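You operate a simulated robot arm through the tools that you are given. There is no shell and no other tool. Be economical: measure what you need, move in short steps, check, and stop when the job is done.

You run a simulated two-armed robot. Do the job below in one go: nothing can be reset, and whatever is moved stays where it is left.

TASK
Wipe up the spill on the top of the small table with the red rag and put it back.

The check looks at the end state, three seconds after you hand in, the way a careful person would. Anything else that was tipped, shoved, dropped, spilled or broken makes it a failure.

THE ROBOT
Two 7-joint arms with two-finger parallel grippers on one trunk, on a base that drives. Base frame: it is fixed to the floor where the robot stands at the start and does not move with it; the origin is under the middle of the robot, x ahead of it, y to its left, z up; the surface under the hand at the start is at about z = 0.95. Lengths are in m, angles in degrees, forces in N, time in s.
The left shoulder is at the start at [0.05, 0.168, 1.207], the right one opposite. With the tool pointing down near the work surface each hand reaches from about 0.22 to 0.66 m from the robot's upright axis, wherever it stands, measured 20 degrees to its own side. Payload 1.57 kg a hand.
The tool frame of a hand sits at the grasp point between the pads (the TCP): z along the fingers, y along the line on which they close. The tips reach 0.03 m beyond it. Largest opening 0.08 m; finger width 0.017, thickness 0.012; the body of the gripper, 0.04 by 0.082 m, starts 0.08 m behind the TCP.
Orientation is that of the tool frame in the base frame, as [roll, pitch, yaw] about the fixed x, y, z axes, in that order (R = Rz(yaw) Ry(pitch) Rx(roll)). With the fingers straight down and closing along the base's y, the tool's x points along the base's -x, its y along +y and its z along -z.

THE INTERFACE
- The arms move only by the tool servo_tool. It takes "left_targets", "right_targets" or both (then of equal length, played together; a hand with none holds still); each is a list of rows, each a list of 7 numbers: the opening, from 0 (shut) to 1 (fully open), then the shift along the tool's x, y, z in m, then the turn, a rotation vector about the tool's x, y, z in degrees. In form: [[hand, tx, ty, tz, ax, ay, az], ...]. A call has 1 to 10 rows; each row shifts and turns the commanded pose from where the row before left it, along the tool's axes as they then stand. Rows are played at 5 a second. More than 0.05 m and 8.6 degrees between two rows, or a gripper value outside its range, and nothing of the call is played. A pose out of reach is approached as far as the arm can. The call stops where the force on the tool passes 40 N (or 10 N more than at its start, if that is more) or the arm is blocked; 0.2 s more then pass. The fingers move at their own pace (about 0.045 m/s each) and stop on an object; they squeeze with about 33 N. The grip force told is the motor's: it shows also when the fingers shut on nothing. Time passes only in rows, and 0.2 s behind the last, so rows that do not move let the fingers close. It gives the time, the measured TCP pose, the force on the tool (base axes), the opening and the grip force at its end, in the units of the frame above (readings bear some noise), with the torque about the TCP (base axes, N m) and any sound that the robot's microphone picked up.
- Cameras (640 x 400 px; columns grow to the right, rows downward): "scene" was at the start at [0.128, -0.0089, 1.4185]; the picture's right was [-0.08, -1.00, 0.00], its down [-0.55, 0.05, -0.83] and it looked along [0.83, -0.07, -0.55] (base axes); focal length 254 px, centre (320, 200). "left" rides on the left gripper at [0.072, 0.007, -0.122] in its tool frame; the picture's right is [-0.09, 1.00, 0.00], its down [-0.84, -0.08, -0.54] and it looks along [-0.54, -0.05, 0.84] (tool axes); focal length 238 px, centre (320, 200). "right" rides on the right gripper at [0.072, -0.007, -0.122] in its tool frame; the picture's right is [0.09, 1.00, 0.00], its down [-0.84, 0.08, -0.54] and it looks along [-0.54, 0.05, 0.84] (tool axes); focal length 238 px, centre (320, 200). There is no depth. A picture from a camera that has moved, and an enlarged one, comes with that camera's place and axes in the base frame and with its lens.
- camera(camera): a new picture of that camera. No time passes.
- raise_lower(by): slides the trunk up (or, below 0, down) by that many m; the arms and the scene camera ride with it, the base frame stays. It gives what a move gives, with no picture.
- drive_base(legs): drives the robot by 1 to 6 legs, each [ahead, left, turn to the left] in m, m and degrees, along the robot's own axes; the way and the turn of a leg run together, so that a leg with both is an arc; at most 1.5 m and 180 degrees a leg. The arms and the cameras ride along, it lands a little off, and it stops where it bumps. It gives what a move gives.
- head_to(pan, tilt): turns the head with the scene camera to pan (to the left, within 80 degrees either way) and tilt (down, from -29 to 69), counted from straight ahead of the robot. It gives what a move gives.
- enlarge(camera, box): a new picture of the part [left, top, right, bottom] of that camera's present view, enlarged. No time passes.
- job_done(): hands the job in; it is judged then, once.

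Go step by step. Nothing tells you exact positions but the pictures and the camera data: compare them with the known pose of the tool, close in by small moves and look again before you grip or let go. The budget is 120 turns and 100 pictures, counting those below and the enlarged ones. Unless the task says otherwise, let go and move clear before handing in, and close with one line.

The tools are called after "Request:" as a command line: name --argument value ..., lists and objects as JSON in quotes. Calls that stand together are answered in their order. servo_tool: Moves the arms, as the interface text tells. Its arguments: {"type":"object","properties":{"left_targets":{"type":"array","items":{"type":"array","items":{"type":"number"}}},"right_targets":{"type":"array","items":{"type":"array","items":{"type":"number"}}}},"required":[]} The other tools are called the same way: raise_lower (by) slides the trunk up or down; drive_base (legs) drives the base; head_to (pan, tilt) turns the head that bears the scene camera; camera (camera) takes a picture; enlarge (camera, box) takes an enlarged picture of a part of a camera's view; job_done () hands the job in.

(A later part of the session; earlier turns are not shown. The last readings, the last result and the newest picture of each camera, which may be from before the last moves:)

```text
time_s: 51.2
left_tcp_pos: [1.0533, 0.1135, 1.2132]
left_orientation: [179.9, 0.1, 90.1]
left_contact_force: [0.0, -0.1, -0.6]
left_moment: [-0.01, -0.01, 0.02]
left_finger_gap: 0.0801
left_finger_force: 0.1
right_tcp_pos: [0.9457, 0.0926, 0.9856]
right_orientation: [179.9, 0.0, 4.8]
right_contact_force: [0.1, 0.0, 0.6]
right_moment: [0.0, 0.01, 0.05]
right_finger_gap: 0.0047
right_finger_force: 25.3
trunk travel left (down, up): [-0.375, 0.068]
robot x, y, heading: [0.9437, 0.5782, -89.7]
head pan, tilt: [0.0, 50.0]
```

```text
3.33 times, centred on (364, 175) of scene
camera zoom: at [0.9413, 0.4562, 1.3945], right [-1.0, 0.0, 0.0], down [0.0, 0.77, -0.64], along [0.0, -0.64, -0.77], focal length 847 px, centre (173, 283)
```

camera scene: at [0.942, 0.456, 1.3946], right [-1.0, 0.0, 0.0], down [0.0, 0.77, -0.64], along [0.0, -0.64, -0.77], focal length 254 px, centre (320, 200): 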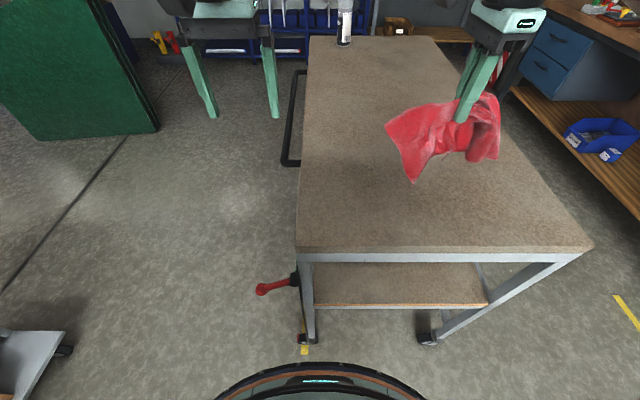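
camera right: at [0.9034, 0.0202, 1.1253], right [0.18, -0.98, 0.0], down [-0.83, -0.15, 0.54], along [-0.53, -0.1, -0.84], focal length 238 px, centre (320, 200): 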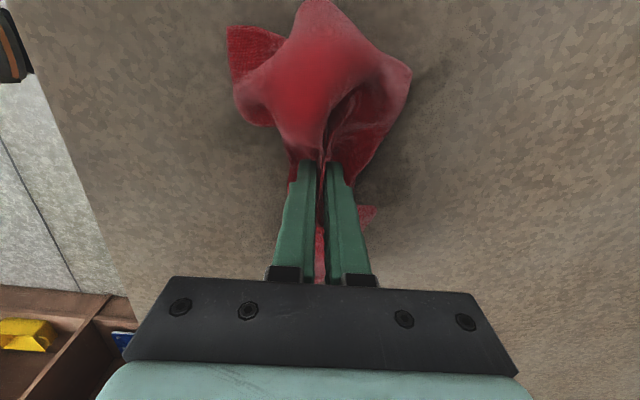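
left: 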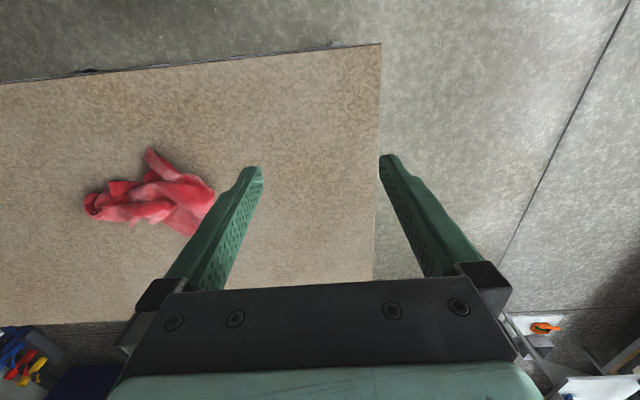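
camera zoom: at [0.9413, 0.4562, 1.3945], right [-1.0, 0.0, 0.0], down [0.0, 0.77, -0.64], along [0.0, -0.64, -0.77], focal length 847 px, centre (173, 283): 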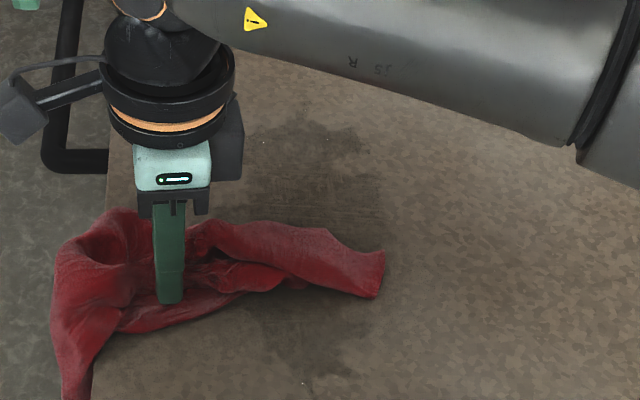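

A damp dark area remains. I'll lift the rag and look at what is left.

Request:
servo_tool --right_targets '[[0, 0, 0, -0.04, 0, 0, 0], [0, 0, 0, -0.045, 0, 0, 0], [0, 0, 0, -0.045, 0, 0, 0], [0, 0, 0, -0.045, 0, 0, 0], [0, -0.045, 0, 0, 0, 0, 0], [0, -0.045, 0, 0, 0, 0, 0], [0, -0.045, 0, 0, 0, 0, 0], [0, -0.045, 0, 0, 0, 0, 0], [0, -0.045, 0, 0, 0, 0, 0]]'

Request:
camera --camera "scene"

Request:
enlarge --camera "scene" --box '[280, 130, 440, 230]'

```text
time_s: 51.8
left_tcp_pos: [1.0524, 0.1133, 1.2225]
left_orientation: [-178.9, 1.0, 90.2]
left_contact_force: [0.7, 2.4, -0.2]
left_moment: [0.04, 0.0, -0.08]
left_finger_gap: 0.0792
left_finger_force: 0.2
right_tcp_pos: [0.9403, 0.0944, 1.0501]
right_orientation: [-179.0, 1.4, 4.6]
right_contact_force: [-0.6, -1.8, -1.3]
right_moment: [0.16, -0.07, -0.01]
right_finger_gap: 0.0051
right_finger_force: 24.6
trunk travel left (down, up): [-0.375, 0.068]
robot x, y, heading: [0.9445, 0.5761, -89.9]
head pan, tilt: [0.0, 50.0]
stopped in row 3 (left hand): the force on the tool passed its limit at 57 N (the readings are from after the stop); the commanded pose is now the measured one
```

```text
64 pictures are left
camera scene: at [0.9421, 0.4559, 1.3945], right [-1.0, 0.0, 0.0], down [0.0, 0.77, -0.64], along [0.0, -0.64, -0.77], focal length 254 px, centre (320, 200)
```

scene: 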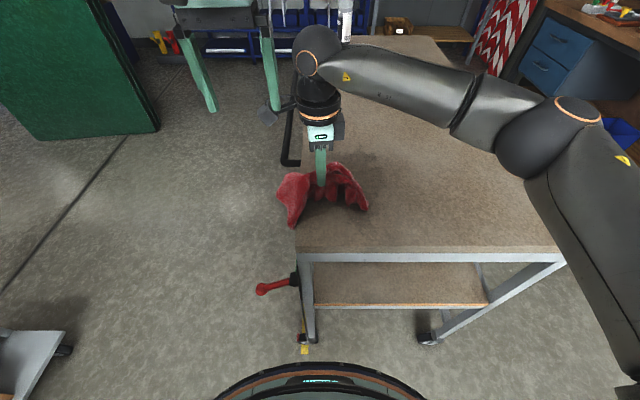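

```text
4.00 times, centred on (360, 180) of scene
camera zoom: at [0.9421, 0.4559, 1.3945], right [-1.0, 0.0, 0.0], down [0.0, 0.77, -0.64], along [0.0, -0.64, -0.77], focal length 1016 px, centre (160, 280)
```

zoom: 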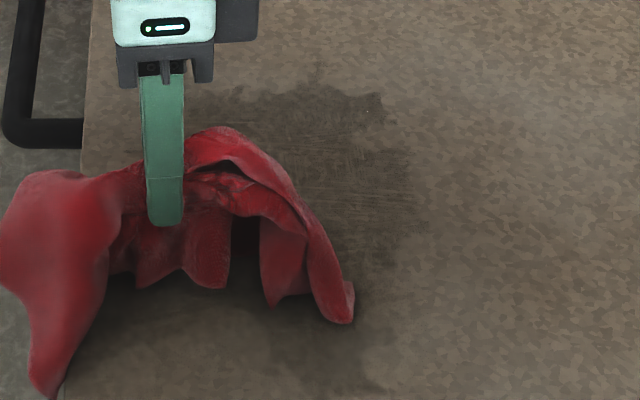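

The right wrist touched the left finger. I'll move the left hand outward and the right hand away and up, then look.

Request:
servo_tool --right_targets '[[0, -0.03, 0, 0, 0, 0, 0], [0, -0.04, 0, 0, 0, 0, 0], [0, -0.04, 0, -0.02, 0, 0, 0], [0, -0.04, 0, -0.02, 0, 0, 0], [0, -0.04, 0, -0.03, 0, 0, 0], [0, -0.04, 0, -0.03, 0, 0, 0]]' --left_targets '[[1, 0, 0.03, 0, 0, 0, 0], [1, 0, 0.03, 0, 0, 0, 0], [1, 0, 0.03, 0, 0, 0, 0], [1, 0, 0.03, 0, 0, 0, 0], [1, 0, 0.03, 0, 0, 0, 0], [1, 0, 0, 0, 0, 0, 0]]'

Request:
enlarge --camera "scene" --box '[280, 130, 440, 230]'

Request:
camera --camera "scene"

```text
time_s: 52.1
left_tcp_pos: [1.0529, 0.1159, 1.2249]
left_orientation: [-177.2, 1.4, 89.0]
left_contact_force: [-0.3, 0.4, 2.5]
left_moment: [0.01, 0.08, 0.01]
left_finger_gap: 0.0799
left_finger_force: 0.0
right_tcp_pos: [0.9367, 0.0964, 1.0492]
right_orientation: [-179.1, 1.2, 5.2]
right_contact_force: [0.0, -0.2, -3.4]
right_moment: [-0.03, 0.23, 0.01]
right_finger_gap: 0.0048
right_finger_force: 25.2
trunk travel left (down, up): [-0.375, 0.068]
robot x, y, heading: [0.9438, 0.5737, -89.9]
head pan, tilt: [0.0, 50.0]
stopped in row 1 (right hand): the force on the tool passed its limit at 66 N (the readings are from after the stop); the commanded pose is now the measured one
```

```text
4.00 times, centred on (360, 180) of scene
camera zoom: at [0.942, 0.4562, 1.3946], right [-1.0, 0.0, 0.0], down [0.0, 0.77, -0.64], along [0.0, -0.64, -0.77], focal length 1016 px, centre (160, 280)
```

zoom: 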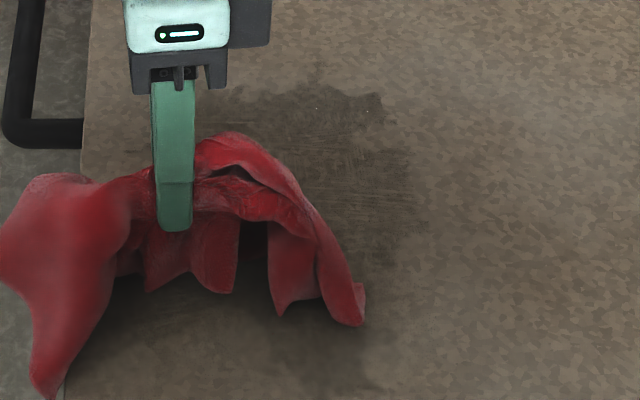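

```text
61 pictures are left
camera scene: at [0.942, 0.4562, 1.3946], right [-1.0, 0.0, 0.0], down [0.0, 0.77, -0.64], along [0.0, -0.64, -0.77], focal length 254 px, centre (320, 200)
```

scene: 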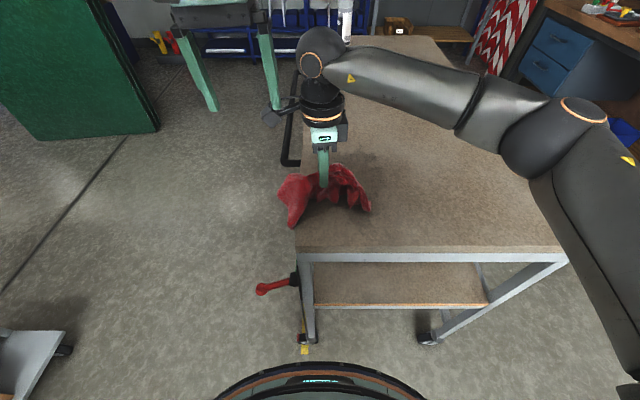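

The left finger is hooked behind the right hand's camera mount. I'll lift the left hand straight up, right hand still.

Request:
servo_tool --left_targets '[[1, 0, 0, -0.02, 0, 0, 0], [1, 0, 0, -0.02, 0, 0, 0], [1, 0, 0, -0.03, 0, 0, 0], [1, 0, 0, -0.03, 0, 0, 0]]'

Request:
camera --camera "left"

```text
time_s: 53.1
left_tcp_pos: [1.0569, 0.1182, 1.3252]
left_orientation: [-177.2, 1.5, 89.0]
left_contact_force: [0.3, 0.5, 1.4]
left_moment: [-0.01, -0.02, -0.03]
left_finger_gap: 0.0801
left_finger_force: 0.0
right_tcp_pos: [0.9359, 0.0957, 1.0497]
right_orientation: [-179.2, 1.1, 5.1]
right_contact_force: [0.2, -1.0, -0.3]
right_moment: [-0.01, 0.01, 0.02]
right_finger_gap: 0.005
right_finger_force: 25.2
trunk travel left (down, up): [-0.375, 0.068]
robot x, y, heading: [0.9408, 0.577, -90.0]
head pan, tilt: [0.0, 50.0]
```

```text
60 pictures are left
camera left: at [1.0704, 0.1936, 1.4451], right [0.99, -0.11, -0.05], down [-0.07, -0.82, 0.57], along [-0.1, -0.56, -0.82], focal length 238 px, centre (320, 200)
```

left: 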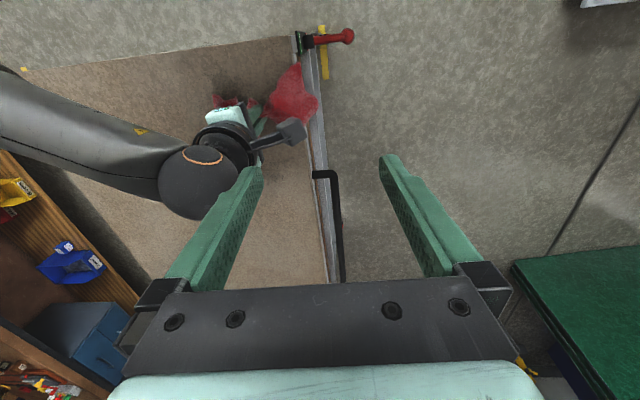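

Unhooked. Now the left hand moves outward and the right hand goes up and to the robot's right, off the wet area.

Request:
servo_tool --right_targets '[[0, 0, 0, 0, 0, 0, 0], [0, 0, 0, 0, 0, 0, 0], [0, -0.04, 0, -0.02, 0, 0, 0], [0, -0.04, 0, -0.02, 0, 0, 0], [0, -0.04, 0, -0.02, 0, 0, 0], [0, -0.04, 0, -0.02, 0, 0, 0], [0, -0.04, 0, -0.02, 0, 0, 0]]' --left_targets '[[1, 0, 0.04, 0, 0, 0, 0], [1, 0, 0.04, 0, 0, 0, 0], [1, 0, 0.04, 0, 0, 0, 0], [1, 0, 0, 0, 0, 0, 0], [1, 0, 0, 0, 0, 0, 0], [1, 0, 0, 0, 0, 0, 0], [1, 0, 0, 0, 0, 0, 0]]'

Request:
enlarge --camera "scene" --box '[280, 130, 440, 230]'

Request:
camera --camera "scene"

```text
time_s: 54.7
left_tcp_pos: [1.1773, 0.1141, 1.32]
left_orientation: [-177.1, 1.4, 89.0]
left_contact_force: [-1.0, -0.1, 0.2]
left_moment: [-0.01, -0.04, 0.01]
left_finger_gap: 0.0799
left_finger_force: 0.1
right_tcp_pos: [0.7389, 0.0779, 1.1524]
right_orientation: [-179.2, 1.2, 5.3]
right_contact_force: [0.2, 0.8, -0.8]
right_moment: [-0.02, -0.01, 0.06]
right_finger_gap: 0.0051
right_finger_force: 25.6
trunk travel left (down, up): [-0.375, 0.068]
robot x, y, heading: [0.9414, 0.57, -89.8]
head pan, tilt: [0.0, 50.0]
```

```text
4.00 times, centred on (360, 180) of scene
camera zoom: at [0.9414, 0.4561, 1.3946], right [-1.0, 0.0, 0.0], down [0.0, 0.77, -0.64], along [0.0, -0.64, -0.77], focal length 1016 px, centre (160, 280)
```

zoom: 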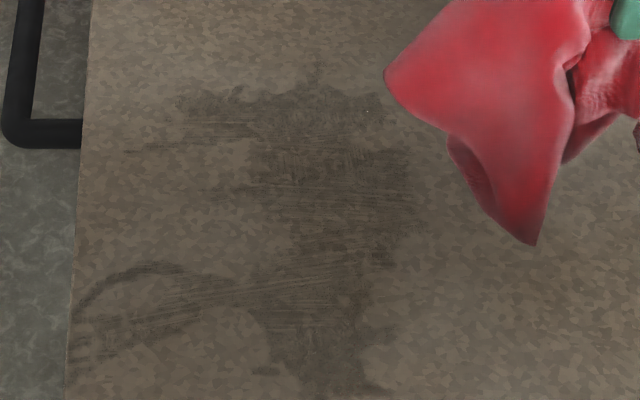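

```text
58 pictures are left
camera scene: at [0.9414, 0.4561, 1.3946], right [-1.0, 0.0, 0.0], down [0.0, 0.77, -0.64], along [0.0, -0.64, -0.77], focal length 254 px, centre (320, 200)
```

scene: 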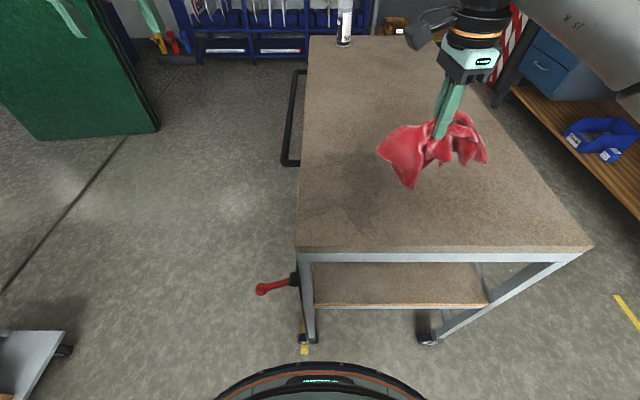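

The puddle itself is gone; a thin smeared film remains over about x 0.78–0.98, y −0.1–0.16. I'll wipe again with strokes along y, pressing a bit more evenly.

Request:
servo_tool --right_targets '[[0, 0.02, 0.041, 0, 0, 0, 0], [0, 0.02, 0.041, 0, 0, 0, 0], [0, 0.0165, 0.041, 0, 0, 0, 0], [0, 0, 0.041, 0.02, 0, 0, 0], [0, 0, 0, 0.045, 0, 0, 0], [0, 0, 0, 0.045, 0, 0, 0], [0, 0, 0, 0.045, 0, 0, 0], [0, 0, 0, 0.012, 0, 0, 0]]'

Request:
camera --camera "scene"

```text
time_s: 56.5
left_tcp_pos: [1.1773, 0.1176, 1.322]
left_orientation: [-177.2, 1.6, 88.9]
left_contact_force: [0.6, -0.1, 0.8]
left_moment: [-0.04, -0.01, 0.0]
left_finger_gap: 0.08
left_finger_force: 0.1
right_tcp_pos: [0.7952, -0.0323, 0.9847]
right_orientation: [-179.6, 1.1, 5.2]
right_contact_force: [-0.4, -2.5, 21.5]
right_moment: [-0.07, 0.03, 0.03]
right_finger_gap: 0.0048
right_finger_force: 25.3
right hand out of reach, approached as far as the arm can: row 3, 4
trunk travel left (down, up): [-0.375, 0.068]
robot x, y, heading: [0.9415, 0.5769, -89.9]
head pan, tilt: [0.0, 50.0]
```

```text
57 pictures are left
camera scene: at [0.9423, 0.4585, 1.3953], right [-1.0, 0.0, 0.0], down [0.0, 0.76, -0.64], along [0.0, -0.64, -0.76], focal length 254 px, centre (320, 200)
```

scene: 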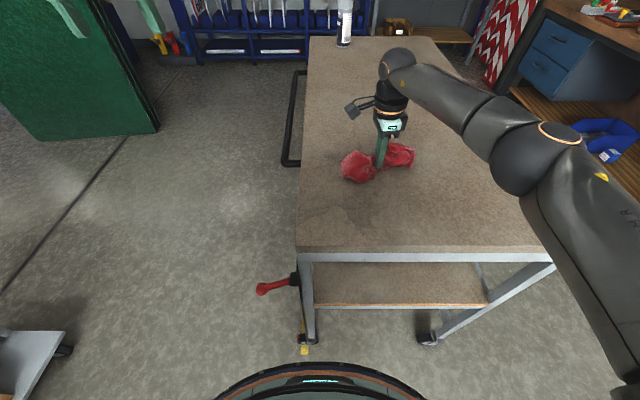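

The rag is down at (0.795, −0.03) with 21 N. I'll ease up a touch and test how far away I can stroke.

Request:
servo_tool --right_targets '[[0, 0, 0, -0.003, 0, 0, 0], [0, 0, 0.02, 0, 0, 0, 0], [0, 0, 0.02, 0, 0, 0, 0], [0, 0, 0.02, 0, 0, 0, 0]]'

```text
time_s: 57.5
left_tcp_pos: [1.1776, 0.1183, 1.3219]
left_orientation: [-177.2, 1.6, 89.0]
left_contact_force: [0.1, 0.7, -0.4]
left_moment: [-0.01, 0.0, 0.01]
left_finger_gap: 0.0802
left_finger_force: 0.0
right_tcp_pos: [0.7949, -0.046, 0.9831]
right_orientation: [-179.4, 1.2, 5.3]
right_contact_force: [-0.4, 5.8, 19.5]
right_moment: [0.14, -0.06, 0.05]
right_finger_gap: 0.005
right_finger_force: 25.5
right hand out of reach, approached as far as the arm can: row 2, 3, 4
trunk travel left (down, up): [-0.375, 0.068]
robot x, y, heading: [0.9405, 0.5752, -90.1]
head pan, tilt: [0.0, 50.0]
```

The reach ends at y≈−0.046. I'll lift a little and drive 0.04 m closer, carefully.

Request:
servo_tool --right_targets '[[0, 0, -0.01, -0.04, 0, 0, 0], [0, 0, 0, -0.04, 0, 0, 0]]'

Request:
drive_base --legs '[[0.04, 0, 0]]'

Request:
camera --camera "scene"

```text
time_s: 58.1
left_tcp_pos: [1.1785, 0.1147, 1.3203]
left_orientation: [-177.3, 1.4, 88.9]
left_contact_force: [0.3, -0.1, 0.3]
left_moment: [0.0, -0.03, 0.03]
left_finger_gap: 0.0798
left_finger_force: 0.0
right_tcp_pos: [0.7962, -0.0403, 1.0612]
right_orientation: [-179.1, 1.2, 5.2]
right_contact_force: [-0.7, -0.6, 0.3]
right_moment: [-0.01, -0.01, 0.01]
right_finger_gap: 0.0047
right_finger_force: 25.3
trunk travel left (down, up): [-0.375, 0.068]
robot x, y, heading: [0.9404, 0.5729, -90.1]
head pan, tilt: [0.0, 50.0]
```

```text
time_s: 59.0
left_tcp_pos: [1.1773, 0.0728, 1.319]
left_orientation: [-177.1, 1.4, 89.1]
left_contact_force: [-0.3, 0.2, -0.5]
left_moment: [0.05, -0.02, -0.02]
left_finger_gap: 0.0802
left_finger_force: 0.0
right_tcp_pos: [0.7942, -0.0815, 1.0613]
right_orientation: [-179.1, 1.2, 5.2]
right_contact_force: [-0.5, -0.7, -1.4]
right_moment: [0.04, 0.01, 0.04]
right_finger_gap: 0.0047
right_finger_force: 25.4
trunk travel left (down, up): [-0.375, 0.068]
robot x, y, heading: [0.9387, 0.538, -89.8]
head pan, tilt: [0.0, 50.0]
```

```text
56 pictures are left
camera scene: at [0.942, 0.4141, 1.3944], right [-1.0, 0.0, 0.0], down [0.0, 0.77, -0.64], along [0.0, -0.64, -0.77], focal length 254 px, centre (320, 200)
```

scene: 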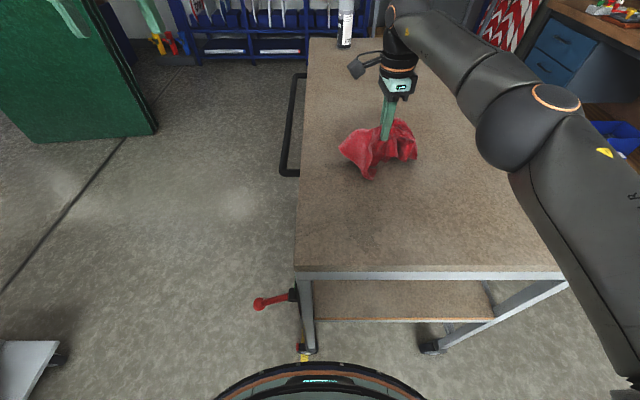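

No bump. Lowering at (0.795, −0.08) and stroking toward me and back.

Request:
servo_tool --right_targets '[[0, 0, 0, 0.045, 0, 0, 0], [0, 0, 0, 0.03, 0, 0, 0], [0, 0.03, 0.005, 0.001, 0, 0, 0], [0, 0, -0.04, 0, 0, 0, 0], [0, 0, -0.04, 0, 0, 0, 0], [0, 0, -0.04, 0, 0, 0, 0], [0, 0, -0.04, 0, 0, 0, 0], [0, 0, -0.04, 0, 0, 0, 0], [0, 0.03, 0, 0, 0, 0, 0]]'

Request:
servo_tool --right_targets '[[0, 0, 0.04, 0, 0, 0, 0], [0, 0, 0.04, 0, 0, 0, 0], [0, 0, 0.04, 0, 0, 0, 0], [0, 0, 0.04, 0, 0, 0, 0], [0, 0, 0.04, 0, 0, 0, 0], [0, 0.03, 0, 0, 0, 0, 0], [0, 0, -0.04, 0, 0, 0, 0], [0, 0, -0.04, 0, 0, 0, 0], [0, 0, -0.04, 0, 0, 0, 0], [0, 0, -0.04, 0, 0, 0, 0]]'

Request:
enlarge --camera "scene" --box '[268, 130, 460, 250]'

```text
time_s: 61.0
left_tcp_pos: [1.1791, 0.0743, 1.3197]
left_orientation: [-177.2, 1.4, 89.0]
left_contact_force: [-0.3, 0.2, -0.8]
left_moment: [0.02, 0.02, -0.01]
left_finger_gap: 0.0799
left_finger_force: 0.1
right_tcp_pos: [0.8354, 0.1232, 0.9873]
right_orientation: [-179.1, 1.3, 5.2]
right_contact_force: [0.3, 0.4, 0.4]
right_moment: [0.0, 0.04, 0.01]
right_finger_gap: 0.0048
right_finger_force: 25.1
trunk travel left (down, up): [-0.375, 0.068]
robot x, y, heading: [0.9454, 0.5329, -90.0]
head pan, tilt: [0.0, 50.0]
```

```text
time_s: 63.2
left_tcp_pos: [1.1775, 0.0763, 1.3202]
left_orientation: [-177.2, 1.4, 89.0]
left_contact_force: [0.3, -0.8, -0.3]
left_moment: [0.0, -0.01, -0.01]
left_finger_gap: 0.0798
left_finger_force: 0.1
right_tcp_pos: [0.8665, 0.0923, 0.9863]
right_orientation: [-179.1, 1.2, 5.0]
right_contact_force: [0.2, 0.2, 0.8]
right_moment: [-0.06, 0.0, 0.01]
right_finger_gap: 0.005
right_finger_force: 25.4
right hand out of reach, approached as far as the arm can: row 5
trunk travel left (down, up): [-0.375, 0.068]
robot x, y, heading: [0.9446, 0.5338, -90.0]
head pan, tilt: [0.0, 50.0]
```

```text
3.33 times, centred on (364, 190) of scene
camera zoom: at [0.9421, 0.4161, 1.3946], right [-1.0, 0.0, 0.0], down [0.0, 0.77, -0.64], along [0.0, -0.64, -0.77], focal length 847 px, centre (173, 233)
```

zoom: 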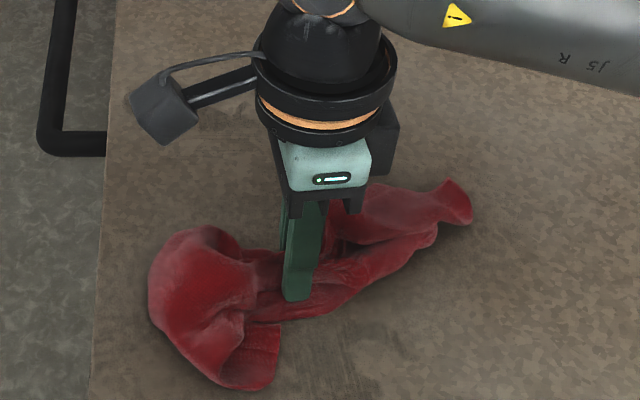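

The pressure is very light now (<1 N); I'll press 4 mm more and continue at larger x, then come back over the middle.

Request:
servo_tool --right_targets '[[0, 0, -0.03, 0.004, 0, 0, 0], [0, 0.03, 0, 0, 0, 0, 0], [0, 0, 0.04, 0, 0, 0, 0], [0, 0, 0.04, 0, 0, 0, 0], [0, 0, 0.04, 0, 0, 0, 0], [0, 0, 0.04, 0, 0, 0, 0], [0, 0, 0.025, 0, 0, 0, 0], [0, 0.03, 0, 0, 0, 0, 0], [0, 0, -0.04, 0, 0, 0, 0], [0, 0, -0.04, 0, 0, 0, 0]]'

Request:
servo_tool --right_targets '[[0, 0, -0.04, 0, 0, 0, 0], [0, 0, -0.04, 0, 0, 0, 0], [0, 0, -0.03, 0, 0, 0, 0], [0, -0.04, 0, 0, 0, 0, 0], [0, -0.03, 0, 0, 0, 0, 0], [0, 0, 0.04, 0, 0, 0, 0], [0, 0, 0.04, 0, 0, 0, 0], [0, 0, 0.04, 0, 0, 0, 0], [0, 0, 0.04, 0, 0, 0, 0], [0, 0, 0.03, 0, 0, 0, 0]]'

Request:
enlarge --camera "scene" --box '[268, 130, 460, 250]'

```text
time_s: 65.4
left_tcp_pos: [1.1759, 0.0757, 1.3209]
left_orientation: [-177.3, 1.5, 89.0]
left_contact_force: [-0.5, 0.4, 0.6]
left_moment: [0.0, 0.0, 0.0]
left_finger_gap: 0.08
left_finger_force: 0.0
right_tcp_pos: [0.9324, -0.047, 0.9828]
right_orientation: [-179.6, 1.1, 5.1]
right_contact_force: [-6.5, -3.3, 24.6]
right_moment: [-0.23, 0.1, -0.03]
right_finger_gap: 0.0049
right_finger_force: 25.6
right hand out of reach, approached as far as the arm can: row 7, 8, 9, 10
trunk travel left (down, up): [-0.375, 0.068]
robot x, y, heading: [0.9424, 0.5353, -90.0]
head pan, tilt: [0.0, 50.0]
```

```text
time_s: 66.1
left_tcp_pos: [1.1767, 0.0759, 1.3209]
left_orientation: [-177.2, 1.4, 88.9]
left_contact_force: [-0.1, -0.9, 0.2]
left_moment: [0.0, -0.01, -0.01]
left_finger_gap: 0.0801
left_finger_force: 0.0
right_tcp_pos: [0.935, -0.0445, 0.983]
right_orientation: [-179.1, 1.6, 5.6]
right_contact_force: [-1.8, 3.1, 15.5]
right_moment: [0.04, 0.0, 0.04]
right_finger_gap: 0.0048
right_finger_force: 25.8
right hand out of reach, approached as far as the arm can: row 1, 2
trunk travel left (down, up): [-0.375, 0.068]
robot x, y, heading: [0.9428, 0.5336, -90.0]
head pan, tilt: [0.0, 50.0]
stopped in row 3 (right hand): the force on the tool passed its limit at 66 N (the readings are from after the stop); the commanded pose is now the measured one
```

```text
3.33 times, centred on (364, 190) of scene
camera zoom: at [0.9418, 0.4168, 1.3944], right [-1.0, 0.0, 0.0], down [0.0, 0.77, -0.64], along [0.0, -0.64, -0.77], focal length 847 px, centre (173, 233)
```

zoom: 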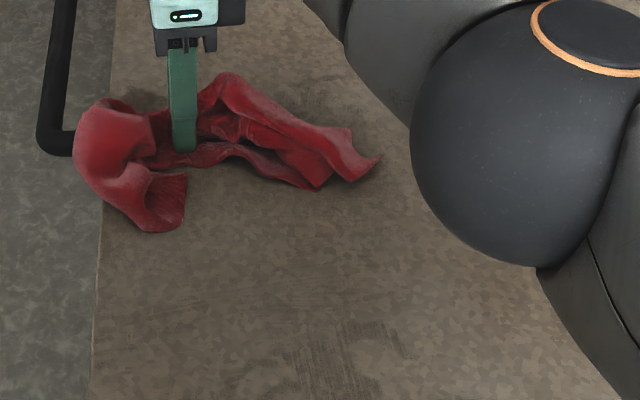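

The film is much lighter now. I'll lift, move aside and look at the whole area.

Request:
servo_tool --right_targets '[[0, 0, -0.01, -0.04, 0, 0, 0], [0, 0, -0.02, -0.04, 0, 0, 0], [0, 0, -0.02, -0.04, 0, 0, 0], [0, -0.045, 0, -0.01, 0, 0, 0], [0, -0.045, 0, 0, 0, 0, 0], [0, -0.045, 0, 0, 0, 0, 0], [0, -0.045, 0, 0, 0, 0, 0], [0, -0.045, 0, 0, 0, 0, 0]]'

Request:
camera --camera "scene"

Request:
enlarge --camera "scene" --box '[268, 130, 460, 250]'

```text
time_s: 67.9
left_tcp_pos: [1.1766, 0.0739, 1.3208]
left_orientation: [-177.3, 1.4, 89.0]
left_contact_force: [-0.9, -0.5, 0.3]
left_moment: [0.01, -0.03, -0.01]
left_finger_gap: 0.0799
left_finger_force: 0.0
right_tcp_pos: [0.7077, -0.0171, 1.1194]
right_orientation: [-179.0, 1.6, 5.6]
right_contact_force: [-0.1, 0.0, -1.3]
right_moment: [-0.02, -0.02, 0.03]
right_finger_gap: 0.0046
right_finger_force: 25.2
trunk travel left (down, up): [-0.375, 0.068]
robot x, y, heading: [0.9412, 0.5321, -90.0]
head pan, tilt: [0.0, 50.0]
```

```text
53 pictures are left
camera scene: at [0.9411, 0.4155, 1.3946], right [-1.0, 0.0, 0.0], down [0.0, 0.77, -0.64], along [0.0, -0.64, -0.77], focal length 254 px, centre (320, 200)
```

scene: 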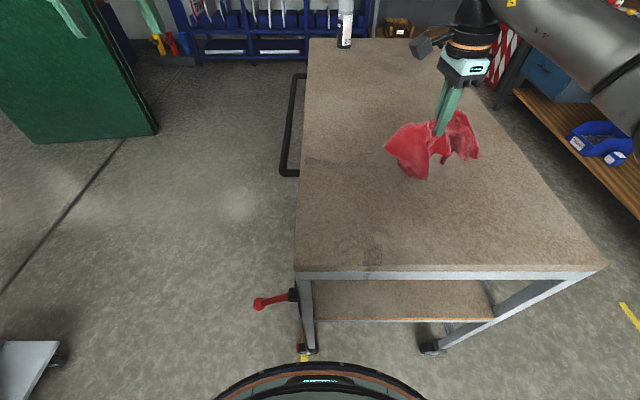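

```text
3.33 times, centred on (364, 190) of scene
camera zoom: at [0.9411, 0.4155, 1.3946], right [-1.0, 0.0, 0.0], down [0.0, 0.77, -0.64], along [0.0, -0.64, -0.77], focal length 847 px, centre (173, 233)
```

zoom: 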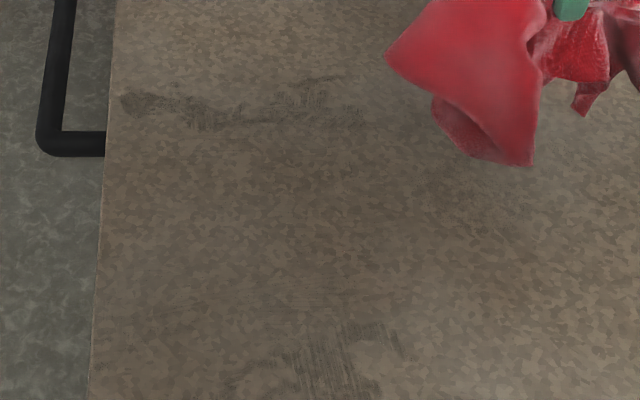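

Most of the film is gone; remnants are a strip on the far side (y≈−0.09, x 0.79–0.98) and one near the edge (y≈0.1–0.21, x 0.82–0.92). For the far strip I'll tilt the fingers outward to gain reach.

Request:
servo_tool --right_targets '[[0, 0.03, 0, 0, -8, 0, 0], [0, 0.03, 0, 0, -8, 0, 0], [0, 0.03, 0, 0, -8, 0, 0], [0, 0, 0.0304, 0.0136, 0, 0, 0], [0, 0, 0.0304, 0.0136, 0, 0, 0], [0, 0, 0.0304, 0.0136, 0, 0, 0], [0, 0, -0.0163, 0.0365, 0, 0, 0], [0, 0, -0.0163, 0.0365, 0, 0, 0], [0, 0, -0.0163, 0.0365, 0, 0, 0]]'

Request:
enlarge --camera "scene" --box '[268, 110, 460, 230]'

```text
time_s: 69.9
left_tcp_pos: [1.1764, 0.0729, 1.3207]
left_orientation: [-177.3, 1.4, 89.0]
left_contact_force: [-1.0, 0.7, 0.4]
left_moment: [-0.01, 0.0, 0.03]
left_finger_gap: 0.0803
left_finger_force: 0.0
right_tcp_pos: [0.8054, -0.109, 0.9939]
right_orientation: [157.0, 1.6, 5.6]
right_contact_force: [-0.5, 0.0, 0.5]
right_moment: [0.03, -0.07, 0.0]
right_finger_gap: 0.0045
right_finger_force: 25.5
trunk travel left (down, up): [-0.375, 0.068]
robot x, y, heading: [0.9385, 0.5362, -90.1]
head pan, tilt: [0.0, 50.0]
```

```text
3.33 times, centred on (364, 170) of scene
camera zoom: at [0.9416, 0.4153, 1.3946], right [-1.0, 0.0, 0.0], down [0.0, 0.77, -0.64], along [0.0, -0.64, -0.77], focal length 847 px, centre (173, 300)
```

zoom: 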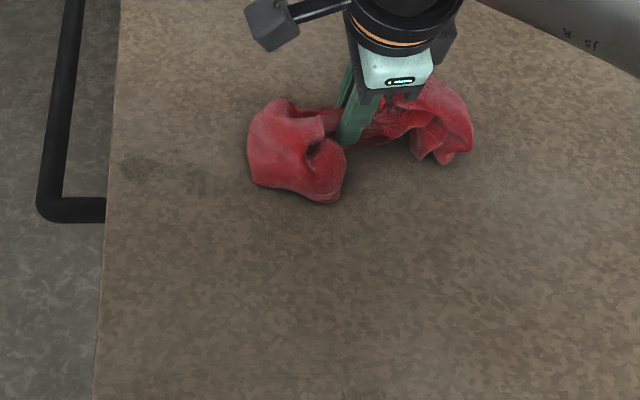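

Reach is fine with the tilt. Lowering and stroking along x across the far strip, then pulling inward.

Request:
servo_tool --right_targets '[[0, 0, -0.0045, 0.01, 0, 0, 0], [0, 0.04, 0, 0, 0, 0, 0], [0, 0.04, 0, 0, 0, 0, 0], [0, 0.04, 0, 0, 0, 0, 0], [0, 0.035, 0, 0, 0, 0, 0], [0, 0, -0.0274, -0.0122, 0, 0, 0], [0, -0.04, 0, 0, 0, 0, 0], [0, -0.04, 0, 0, 0, 0, 0], [0, -0.04, 0, 0, 0, 0, 0], [0, -0.04, 0, 0, 0, 0, 0]]'

Request:
enlarge --camera "scene" --box '[268, 110, 460, 230]'

```text
time_s: 72.1
left_tcp_pos: [1.1774, 0.0766, 1.3213]
left_orientation: [-177.2, 1.5, 89.1]
left_contact_force: [-0.5, -0.4, -0.2]
left_moment: [-0.01, -0.01, -0.01]
left_finger_gap: 0.0798
left_finger_force: 0.1
right_tcp_pos: [0.7987, -0.074, 0.9829]
right_orientation: [156.9, 1.5, 5.7]
right_contact_force: [9.4, 3.7, 14.8]
right_moment: [0.09, -0.35, 0.04]
right_finger_gap: 0.0045
right_finger_force: 25.8
trunk travel left (down, up): [-0.375, 0.068]
robot x, y, heading: [0.9386, 0.5332, -90.3]
head pan, tilt: [0.0, 50.0]
```

```text
3.33 times, centred on (364, 170) of scene
camera zoom: at [0.9428, 0.4175, 1.3947], right [-1.0, 0.0, 0.0], down [0.0, 0.76, -0.64], along [0.0, -0.64, -0.76], focal length 847 px, centre (173, 300)
```

zoom: 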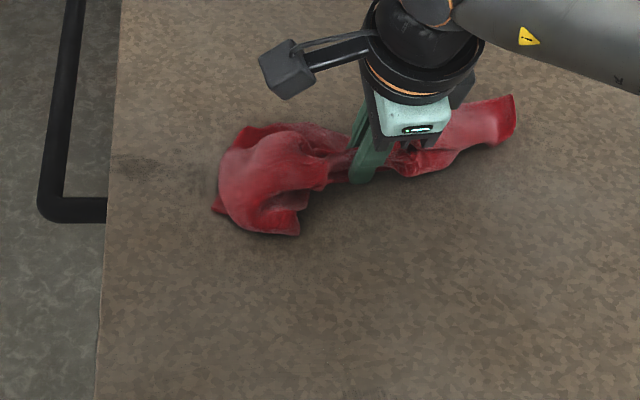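

Only a small patch at (0.96, −0.09) remains on the far side. I'll wipe it with short strokes there.

Request:
servo_tool --right_targets '[[0, 0.04, 0, 0, 0, 0, 0], [0, 0.045, 0, 0, 0, 0, 0], [0, 0.045, 0, 0, 0, 0, 0], [0, 0.04, 0, 0, 0, 0, 0], [0, 0, 0.0274, 0.0122, 0, 0, 0], [0, 0, 0.0183, 0.0081, 0, 0, 0], [0, 0, -0.0274, -0.0122, 0, 0, 0], [0, 0, -0.0274, -0.0122, 0, 0, 0], [0, -0.04, 0, 0, 0, 0, 0], [0, -0.04, 0, 0, 0, 0, 0]]'

Request:
enlarge --camera "scene" --box '[268, 110, 460, 230]'

```text
time_s: 73.5
left_tcp_pos: [1.1776, 0.0781, 1.3209]
left_orientation: [-177.2, 1.4, 89.1]
left_contact_force: [0.1, -0.2, 0.6]
left_moment: [0.02, -0.03, 0.02]
left_finger_gap: 0.0799
left_finger_force: 0.0
right_tcp_pos: [0.9784, -0.1029, 0.9836]
right_orientation: [156.9, 1.2, 6.3]
right_contact_force: [-0.8, 8.9, 17.5]
right_moment: [0.25, -0.08, 0.06]
right_finger_gap: 0.005
right_finger_force: 25.2
trunk travel left (down, up): [-0.375, 0.068]
robot x, y, heading: [0.9405, 0.5341, -89.8]
head pan, tilt: [0.0, 50.0]
stopped in row 7 (right hand): the force on the tool passed its limit at 57 N (the readings are from after the stop); the commanded pose is now the measured one
```

```text
3.33 times, centred on (364, 170) of scene
camera zoom: at [0.9421, 0.4182, 1.3945], right [-1.0, 0.0, 0.0], down [0.0, 0.77, -0.64], along [0.0, -0.64, -0.77], focal length 847 px, centre (173, 300)
```

zoom: 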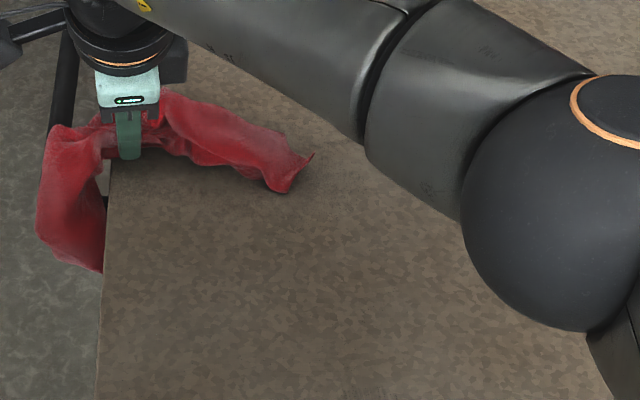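

Force built up there (reach limit). I lift, come inward, straighten the tool, and head for the near patch.

Request:
servo_tool --right_targets '[[0, 0, 0, -0.03, 0, 0, 0], [0, -0.02, 0, -0.04, 0, 0, 0], [0, -0.03, 0, -0.03, 0, 0, 0], [0, -0.03, 0, 0, 8, 0, 0], [0, -0.03, 0, 0, 8, 0, 0], [0, -0.045, 0, 0, 8, 0, 0], [0, -0.045, 0, 0, 0, 0, 0], [0, -0.045, 0, 0, 0, 0, 0]]'

Request:
camera --camera "scene"

Request:
enlarge --camera "scene" --box '[268, 120, 476, 250]'

Request:
enlarge --camera "scene" --box '[280, 190, 440, 290]'

```text
time_s: 75.3
left_tcp_pos: [1.1785, 0.0747, 1.3206]
left_orientation: [-177.2, 1.4, 89.1]
left_contact_force: [-1.5, 0.3, 0.3]
left_moment: [0.03, 0.01, -0.02]
left_finger_gap: 0.08
left_finger_force: 0.2
right_tcp_pos: [0.7284, -0.0834, 1.0753]
right_orientation: [-178.7, 1.4, 6.2]
right_contact_force: [0.2, 0.0, -0.3]
right_moment: [-0.07, -0.03, 0.0]
right_finger_gap: 0.0047
right_finger_force: 25.1
right hand out of reach, approached as far as the arm can: row 6
trunk travel left (down, up): [-0.375, 0.068]
robot x, y, heading: [0.943, 0.5334, -90.0]
head pan, tilt: [0.0, 50.0]
```

```text
48 pictures are left
camera scene: at [0.9422, 0.4158, 1.3945], right [-1.0, 0.0, 0.0], down [0.0, 0.77, -0.64], along [0.0, -0.64, -0.77], focal length 254 px, centre (320, 200)
```

scene: 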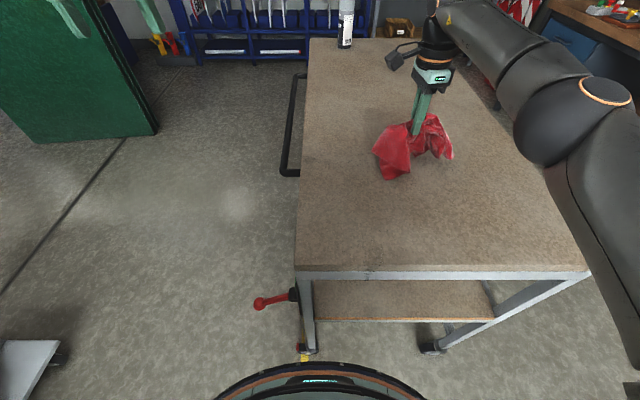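

```text
3.08 times, centred on (372, 185) of scene
camera zoom: at [0.9422, 0.4158, 1.3945], right [-1.0, 0.0, 0.0], down [0.0, 0.77, -0.64], along [0.0, -0.64, -0.77], focal length 782 px, centre (160, 246)
```

zoom: 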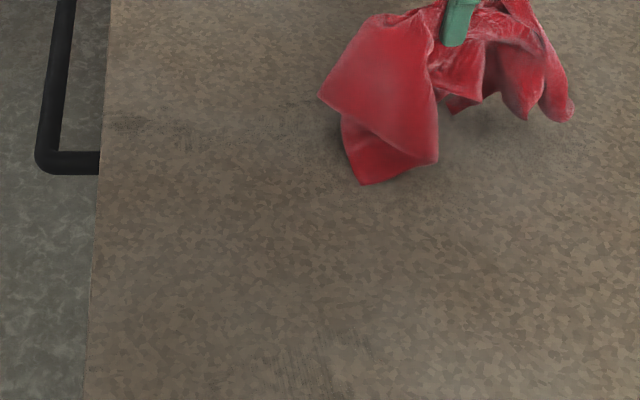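

```text
4.00 times, centred on (360, 240) of scene
camera zoom: at [0.9422, 0.4158, 1.3945], right [-1.0, 0.0, 0.0], down [0.0, 0.77, -0.64], along [0.0, -0.64, -0.77], focal length 1016 px, centre (160, 40)
```

zoom: 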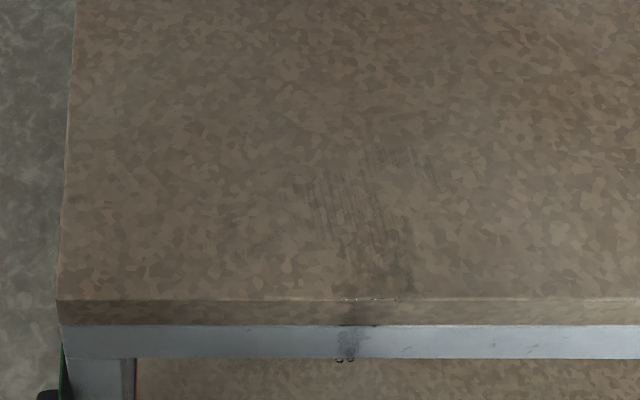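

The far side is nearly clean, but liquid has been drawn to the near edge at x≈0.85, with a wet trace and drops on the edge face. I'll bring the rag there right away, above the edge first.

Request:
servo_tool --right_targets '[[0, 0.0195, -0.0385, 0, 0, 0, 0], [0, 0.0195, -0.0385, 0, 0, 0, 0], [0, 0.0195, -0.0385, 0, 0, 0, 0], [0, 0.0195, -0.0385, 0, 0, 0, 0], [0, 0.0195, -0.0385, 0, 0, 0, 0], [0, 0.0195, -0.0385, 0, 0, 0, 0], [0, 0.0195, -0.0385, 0, 0, 0, 0], [0, 0.0195, -0.0385, 0, 0, 0, 0]]'

Request:
head_to --pan 0 --tilt 65

Request:
camera --camera "scene"

```text
time_s: 77.1
left_tcp_pos: [1.1793, 0.0765, 1.3198]
left_orientation: [-177.3, 1.3, 89.2]
left_contact_force: [-0.3, -0.5, -0.2]
left_moment: [0.02, -0.03, 0.01]
left_finger_gap: 0.0798
left_finger_force: 0.1
right_tcp_pos: [0.8514, 0.2409, 1.0813]
right_orientation: [-178.6, 1.3, 6.1]
right_contact_force: [0.2, 0.5, -0.2]
right_moment: [-0.05, 0.0, -0.01]
right_finger_gap: 0.0046
right_finger_force: 25.4
trunk travel left (down, up): [-0.375, 0.068]
robot x, y, heading: [0.9421, 0.5327, -89.7]
head pan, tilt: [0.0, 50.0]
```

```text
time_s: 77.9
left_tcp_pos: [1.1788, 0.0759, 1.3214]
left_orientation: [-177.2, 1.5, 89.1]
left_contact_force: [0.2, 0.3, 0.6]
left_moment: [-0.01, 0.0, -0.03]
left_finger_gap: 0.08
left_finger_force: 0.0
right_tcp_pos: [0.8524, 0.2398, 1.0822]
right_orientation: [-178.7, 1.4, 6.2]
right_contact_force: [0.0, 0.2, -0.5]
right_moment: [-0.04, 0.03, 0.03]
right_finger_gap: 0.0044
right_finger_force: 24.7
trunk travel left (down, up): [-0.375, 0.068]
robot x, y, heading: [0.9412, 0.536, -89.7]
head pan, tilt: [0.0, 65.0]
```

```text
45 pictures are left
camera scene: at [0.9425, 0.4322, 1.3765], right [-1.0, 0.0, 0.0], down [0.0, 0.91, -0.42], along [0.0, -0.42, -0.91], focal length 254 px, centre (320, 200)
```

scene: 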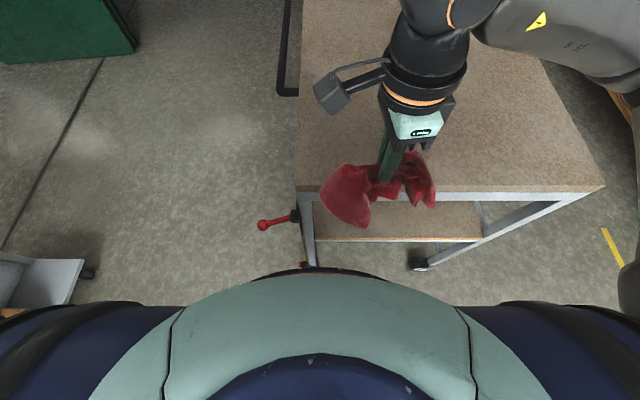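

Table edge is at y≈0.22. I'll take the rag just outside the edge, lower it alongside the face, and then press in gently to dab off the drops.

Request:
servo_tool --right_targets '[[0, 0.0, -0.03, 0, 0, 0, 0], [0, 0, 0, 0.04, 0, 0, 0], [0, 0, 0, 0.04, 0, 0, 0], [0, 0, 0, 0.04, 0, 0, 0], [0, 0, 0, 0.03, 0, 0, 0]]'

Request:
camera --camera "scene"

Request:
camera --camera "right"

```text
time_s: 79.1
left_tcp_pos: [1.1785, 0.076, 1.3216]
left_orientation: [-177.2, 1.4, 89.1]
left_contact_force: [-0.3, -0.1, -0.1]
left_moment: [-0.02, -0.03, -0.03]
left_finger_gap: 0.08
left_finger_force: 0.0
right_tcp_pos: [0.8445, 0.2717, 0.9299]
right_orientation: [-178.9, 1.3, 6.2]
right_contact_force: [-0.6, 0.1, -0.6]
right_moment: [-0.04, 0.0, -0.01]
right_finger_gap: 0.0049
right_finger_force: 24.8
trunk travel left (down, up): [-0.375, 0.068]
robot x, y, heading: [0.9405, 0.5353, -89.9]
head pan, tilt: [0.0, 65.0]
```

```text
44 pictures are left
camera scene: at [0.9424, 0.4322, 1.3765], right [-1.0, 0.0, 0.0], down [0.0, 0.91, -0.42], along [0.0, -0.42, -0.91], focal length 254 px, centre (320, 200)
```

scene: 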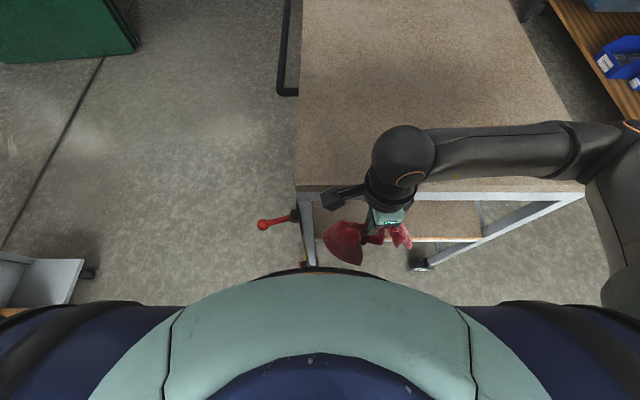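

```text
43 pictures are left
camera right: at [0.9184, 0.2831, 1.0491], right [0.2, -0.98, -0.02], down [-0.81, -0.18, 0.56], along [-0.55, -0.09, -0.83], focal length 238 px, centre (320, 200)
```

right: 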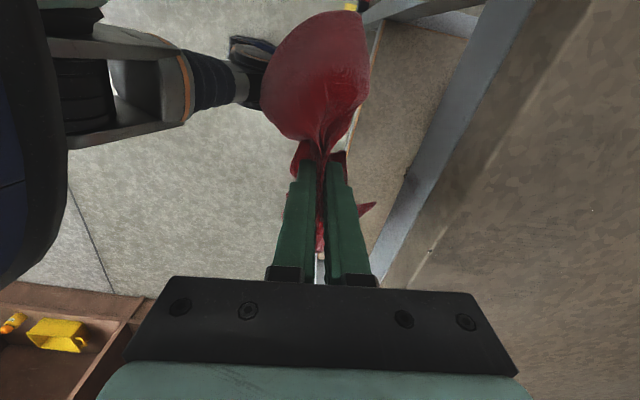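

The rag's beside the frame, ~3–4 cm from it. Pressing in by small steps.

Request:
servo_tool --right_targets '[[0, 0, 0.02, 0, 0, 0, 0], [0, 0, 0.012, 0, 0, 0, 0], [0, 0, 0.008, 0, 0, 0, 0]]'

Request:
camera --camera "right"

```text
time_s: 79.9
left_tcp_pos: [1.1773, 0.0742, 1.3204]
left_orientation: [-177.2, 1.4, 89.1]
left_contact_force: [0.4, -0.6, -0.5]
left_moment: [-0.03, 0.0, 0.05]
left_finger_gap: 0.0799
left_finger_force: 0.0
right_tcp_pos: [0.8496, 0.2305, 0.9278]
right_orientation: [-178.7, 1.3, 6.2]
right_contact_force: [0.2, 0.3, -0.2]
right_moment: [-0.08, 0.03, 0.04]
right_finger_gap: 0.0047
right_finger_force: 25.5
trunk travel left (down, up): [-0.375, 0.068]
robot x, y, heading: [0.9402, 0.5323, -89.8]
head pan, tilt: [0.0, 65.0]
```

```text
42 pictures are left
camera right: at [0.9226, 0.2423, 1.0481], right [0.2, -0.98, -0.02], down [-0.81, -0.18, 0.56], along [-0.55, -0.09, -0.83], focal length 238 px, centre (320, 200)
```

right: 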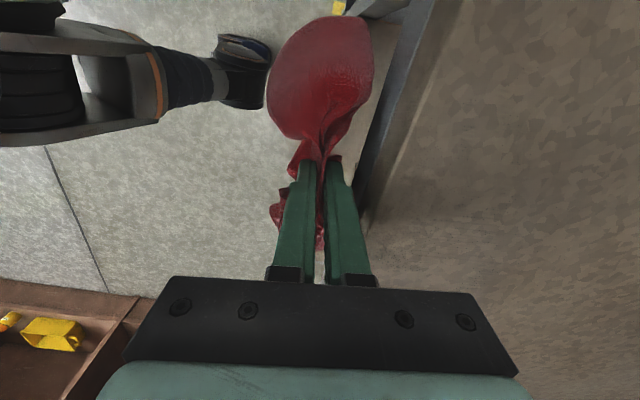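

Only the fingers, not the cloth, would press on the face this way. I'll back the robot off 0.25 m so I can point the fingers at the face and also see it.

Request:
servo_tool --right_targets '[[0, 0, -0.035, 0, 0, 0, 0]]'

Request:
drive_base --legs '[[-0.25, 0, 0]]'

Request:
head_to --pan 0 --tilt 45

Request:
camera --camera "scene"

```text
time_s: 80.3
left_tcp_pos: [1.1787, 0.0765, 1.3205]
left_orientation: [-177.2, 1.4, 89.1]
left_contact_force: [-0.3, 0.3, -0.9]
left_moment: [0.0, -0.02, 0.0]
left_finger_gap: 0.0799
left_finger_force: 0.1
right_tcp_pos: [0.8447, 0.2673, 0.9284]
right_orientation: [-178.8, 1.3, 6.3]
right_contact_force: [0.0, 0.0, -0.8]
right_moment: [-0.04, -0.03, 0.03]
right_finger_gap: 0.0046
right_finger_force: 25.3
trunk travel left (down, up): [-0.375, 0.068]
robot x, y, heading: [0.9421, 0.5325, -90.1]
head pan, tilt: [0.0, 65.0]
```

```text
time_s: 82.1
left_tcp_pos: [1.18, 0.3272, 1.3204]
left_orientation: [-177.2, 1.4, 89.3]
left_contact_force: [-0.3, -0.4, 0.3]
left_moment: [0.02, 0.0, 0.01]
left_finger_gap: 0.0801
left_finger_force: 0.1
right_tcp_pos: [0.8441, 0.5175, 0.9282]
right_orientation: [-178.9, 1.4, 6.4]
right_contact_force: [-1.3, 0.6, -1.1]
right_moment: [-0.07, -0.01, 0.02]
right_finger_gap: 0.005
right_finger_force: 25.4
trunk travel left (down, up): [-0.375, 0.068]
robot x, y, heading: [0.9388, 0.7854, -89.8]
head pan, tilt: [0.0, 65.0]
```

```text
time_s: 83.0
left_tcp_pos: [1.1785, 0.3275, 1.3203]
left_orientation: [-177.2, 1.4, 89.3]
left_contact_force: [0.5, 0.7, -0.8]
left_moment: [0.01, 0.02, -0.02]
left_finger_gap: 0.0798
left_finger_force: 0.0
right_tcp_pos: [0.8456, 0.5167, 0.9281]
right_orientation: [-178.7, 1.3, 6.4]
right_contact_force: [-0.6, -0.2, 0.0]
right_moment: [-0.01, 0.0, 0.01]
right_finger_gap: 0.0047
right_finger_force: 25.5
trunk travel left (down, up): [-0.375, 0.068]
robot x, y, heading: [0.9401, 0.7838, -89.6]
head pan, tilt: [0.0, 45.0]
```

```text
41 pictures are left
camera scene: at [0.9422, 0.6622, 1.4014], right [-1.0, -0.01, 0.0], down [0.0, 0.71, -0.71], along [0.0, -0.71, -0.71], focal length 254 px, centre (320, 200)
```

scene: 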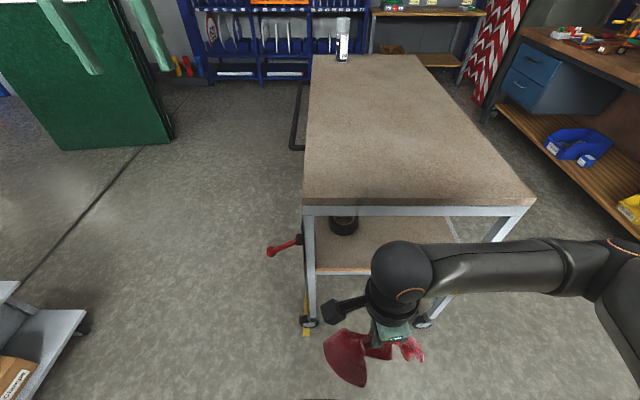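

Now the end face is in clear view; zooming on it and the top surface.

Request:
enlarge --camera "scene" --box '[300, 165, 460, 265]'

Request:
enlarge --camera "scene" --box '[290, 100, 450, 200]'

```text
4.00 times, centred on (380, 215) of scene
camera zoom: at [0.9422, 0.6622, 1.4014], right [-1.0, -0.01, 0.0], down [0.0, 0.71, -0.71], along [0.0, -0.71, -0.71], focal length 1016 px, centre (80, 140)
```

zoom: 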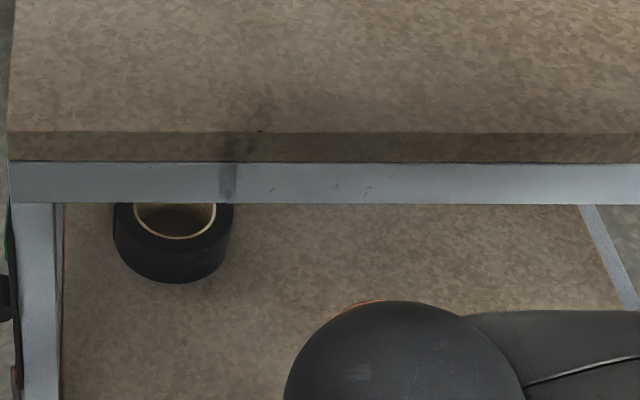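

```text
4.00 times, centred on (370, 150) of scene
camera zoom: at [0.9422, 0.6622, 1.4014], right [-1.0, -0.01, 0.0], down [0.0, 0.71, -0.71], along [0.0, -0.71, -0.71], focal length 1016 px, centre (120, 400)
```

zoom: 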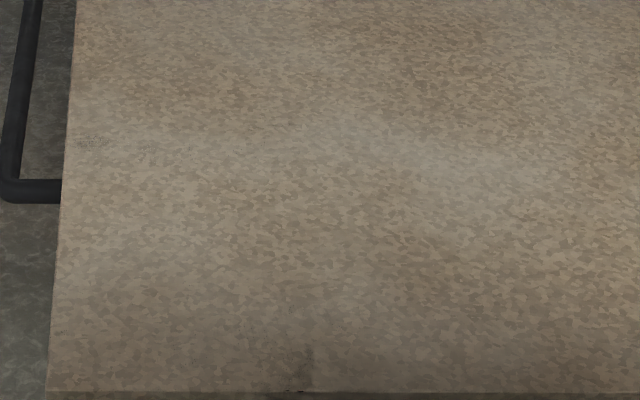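

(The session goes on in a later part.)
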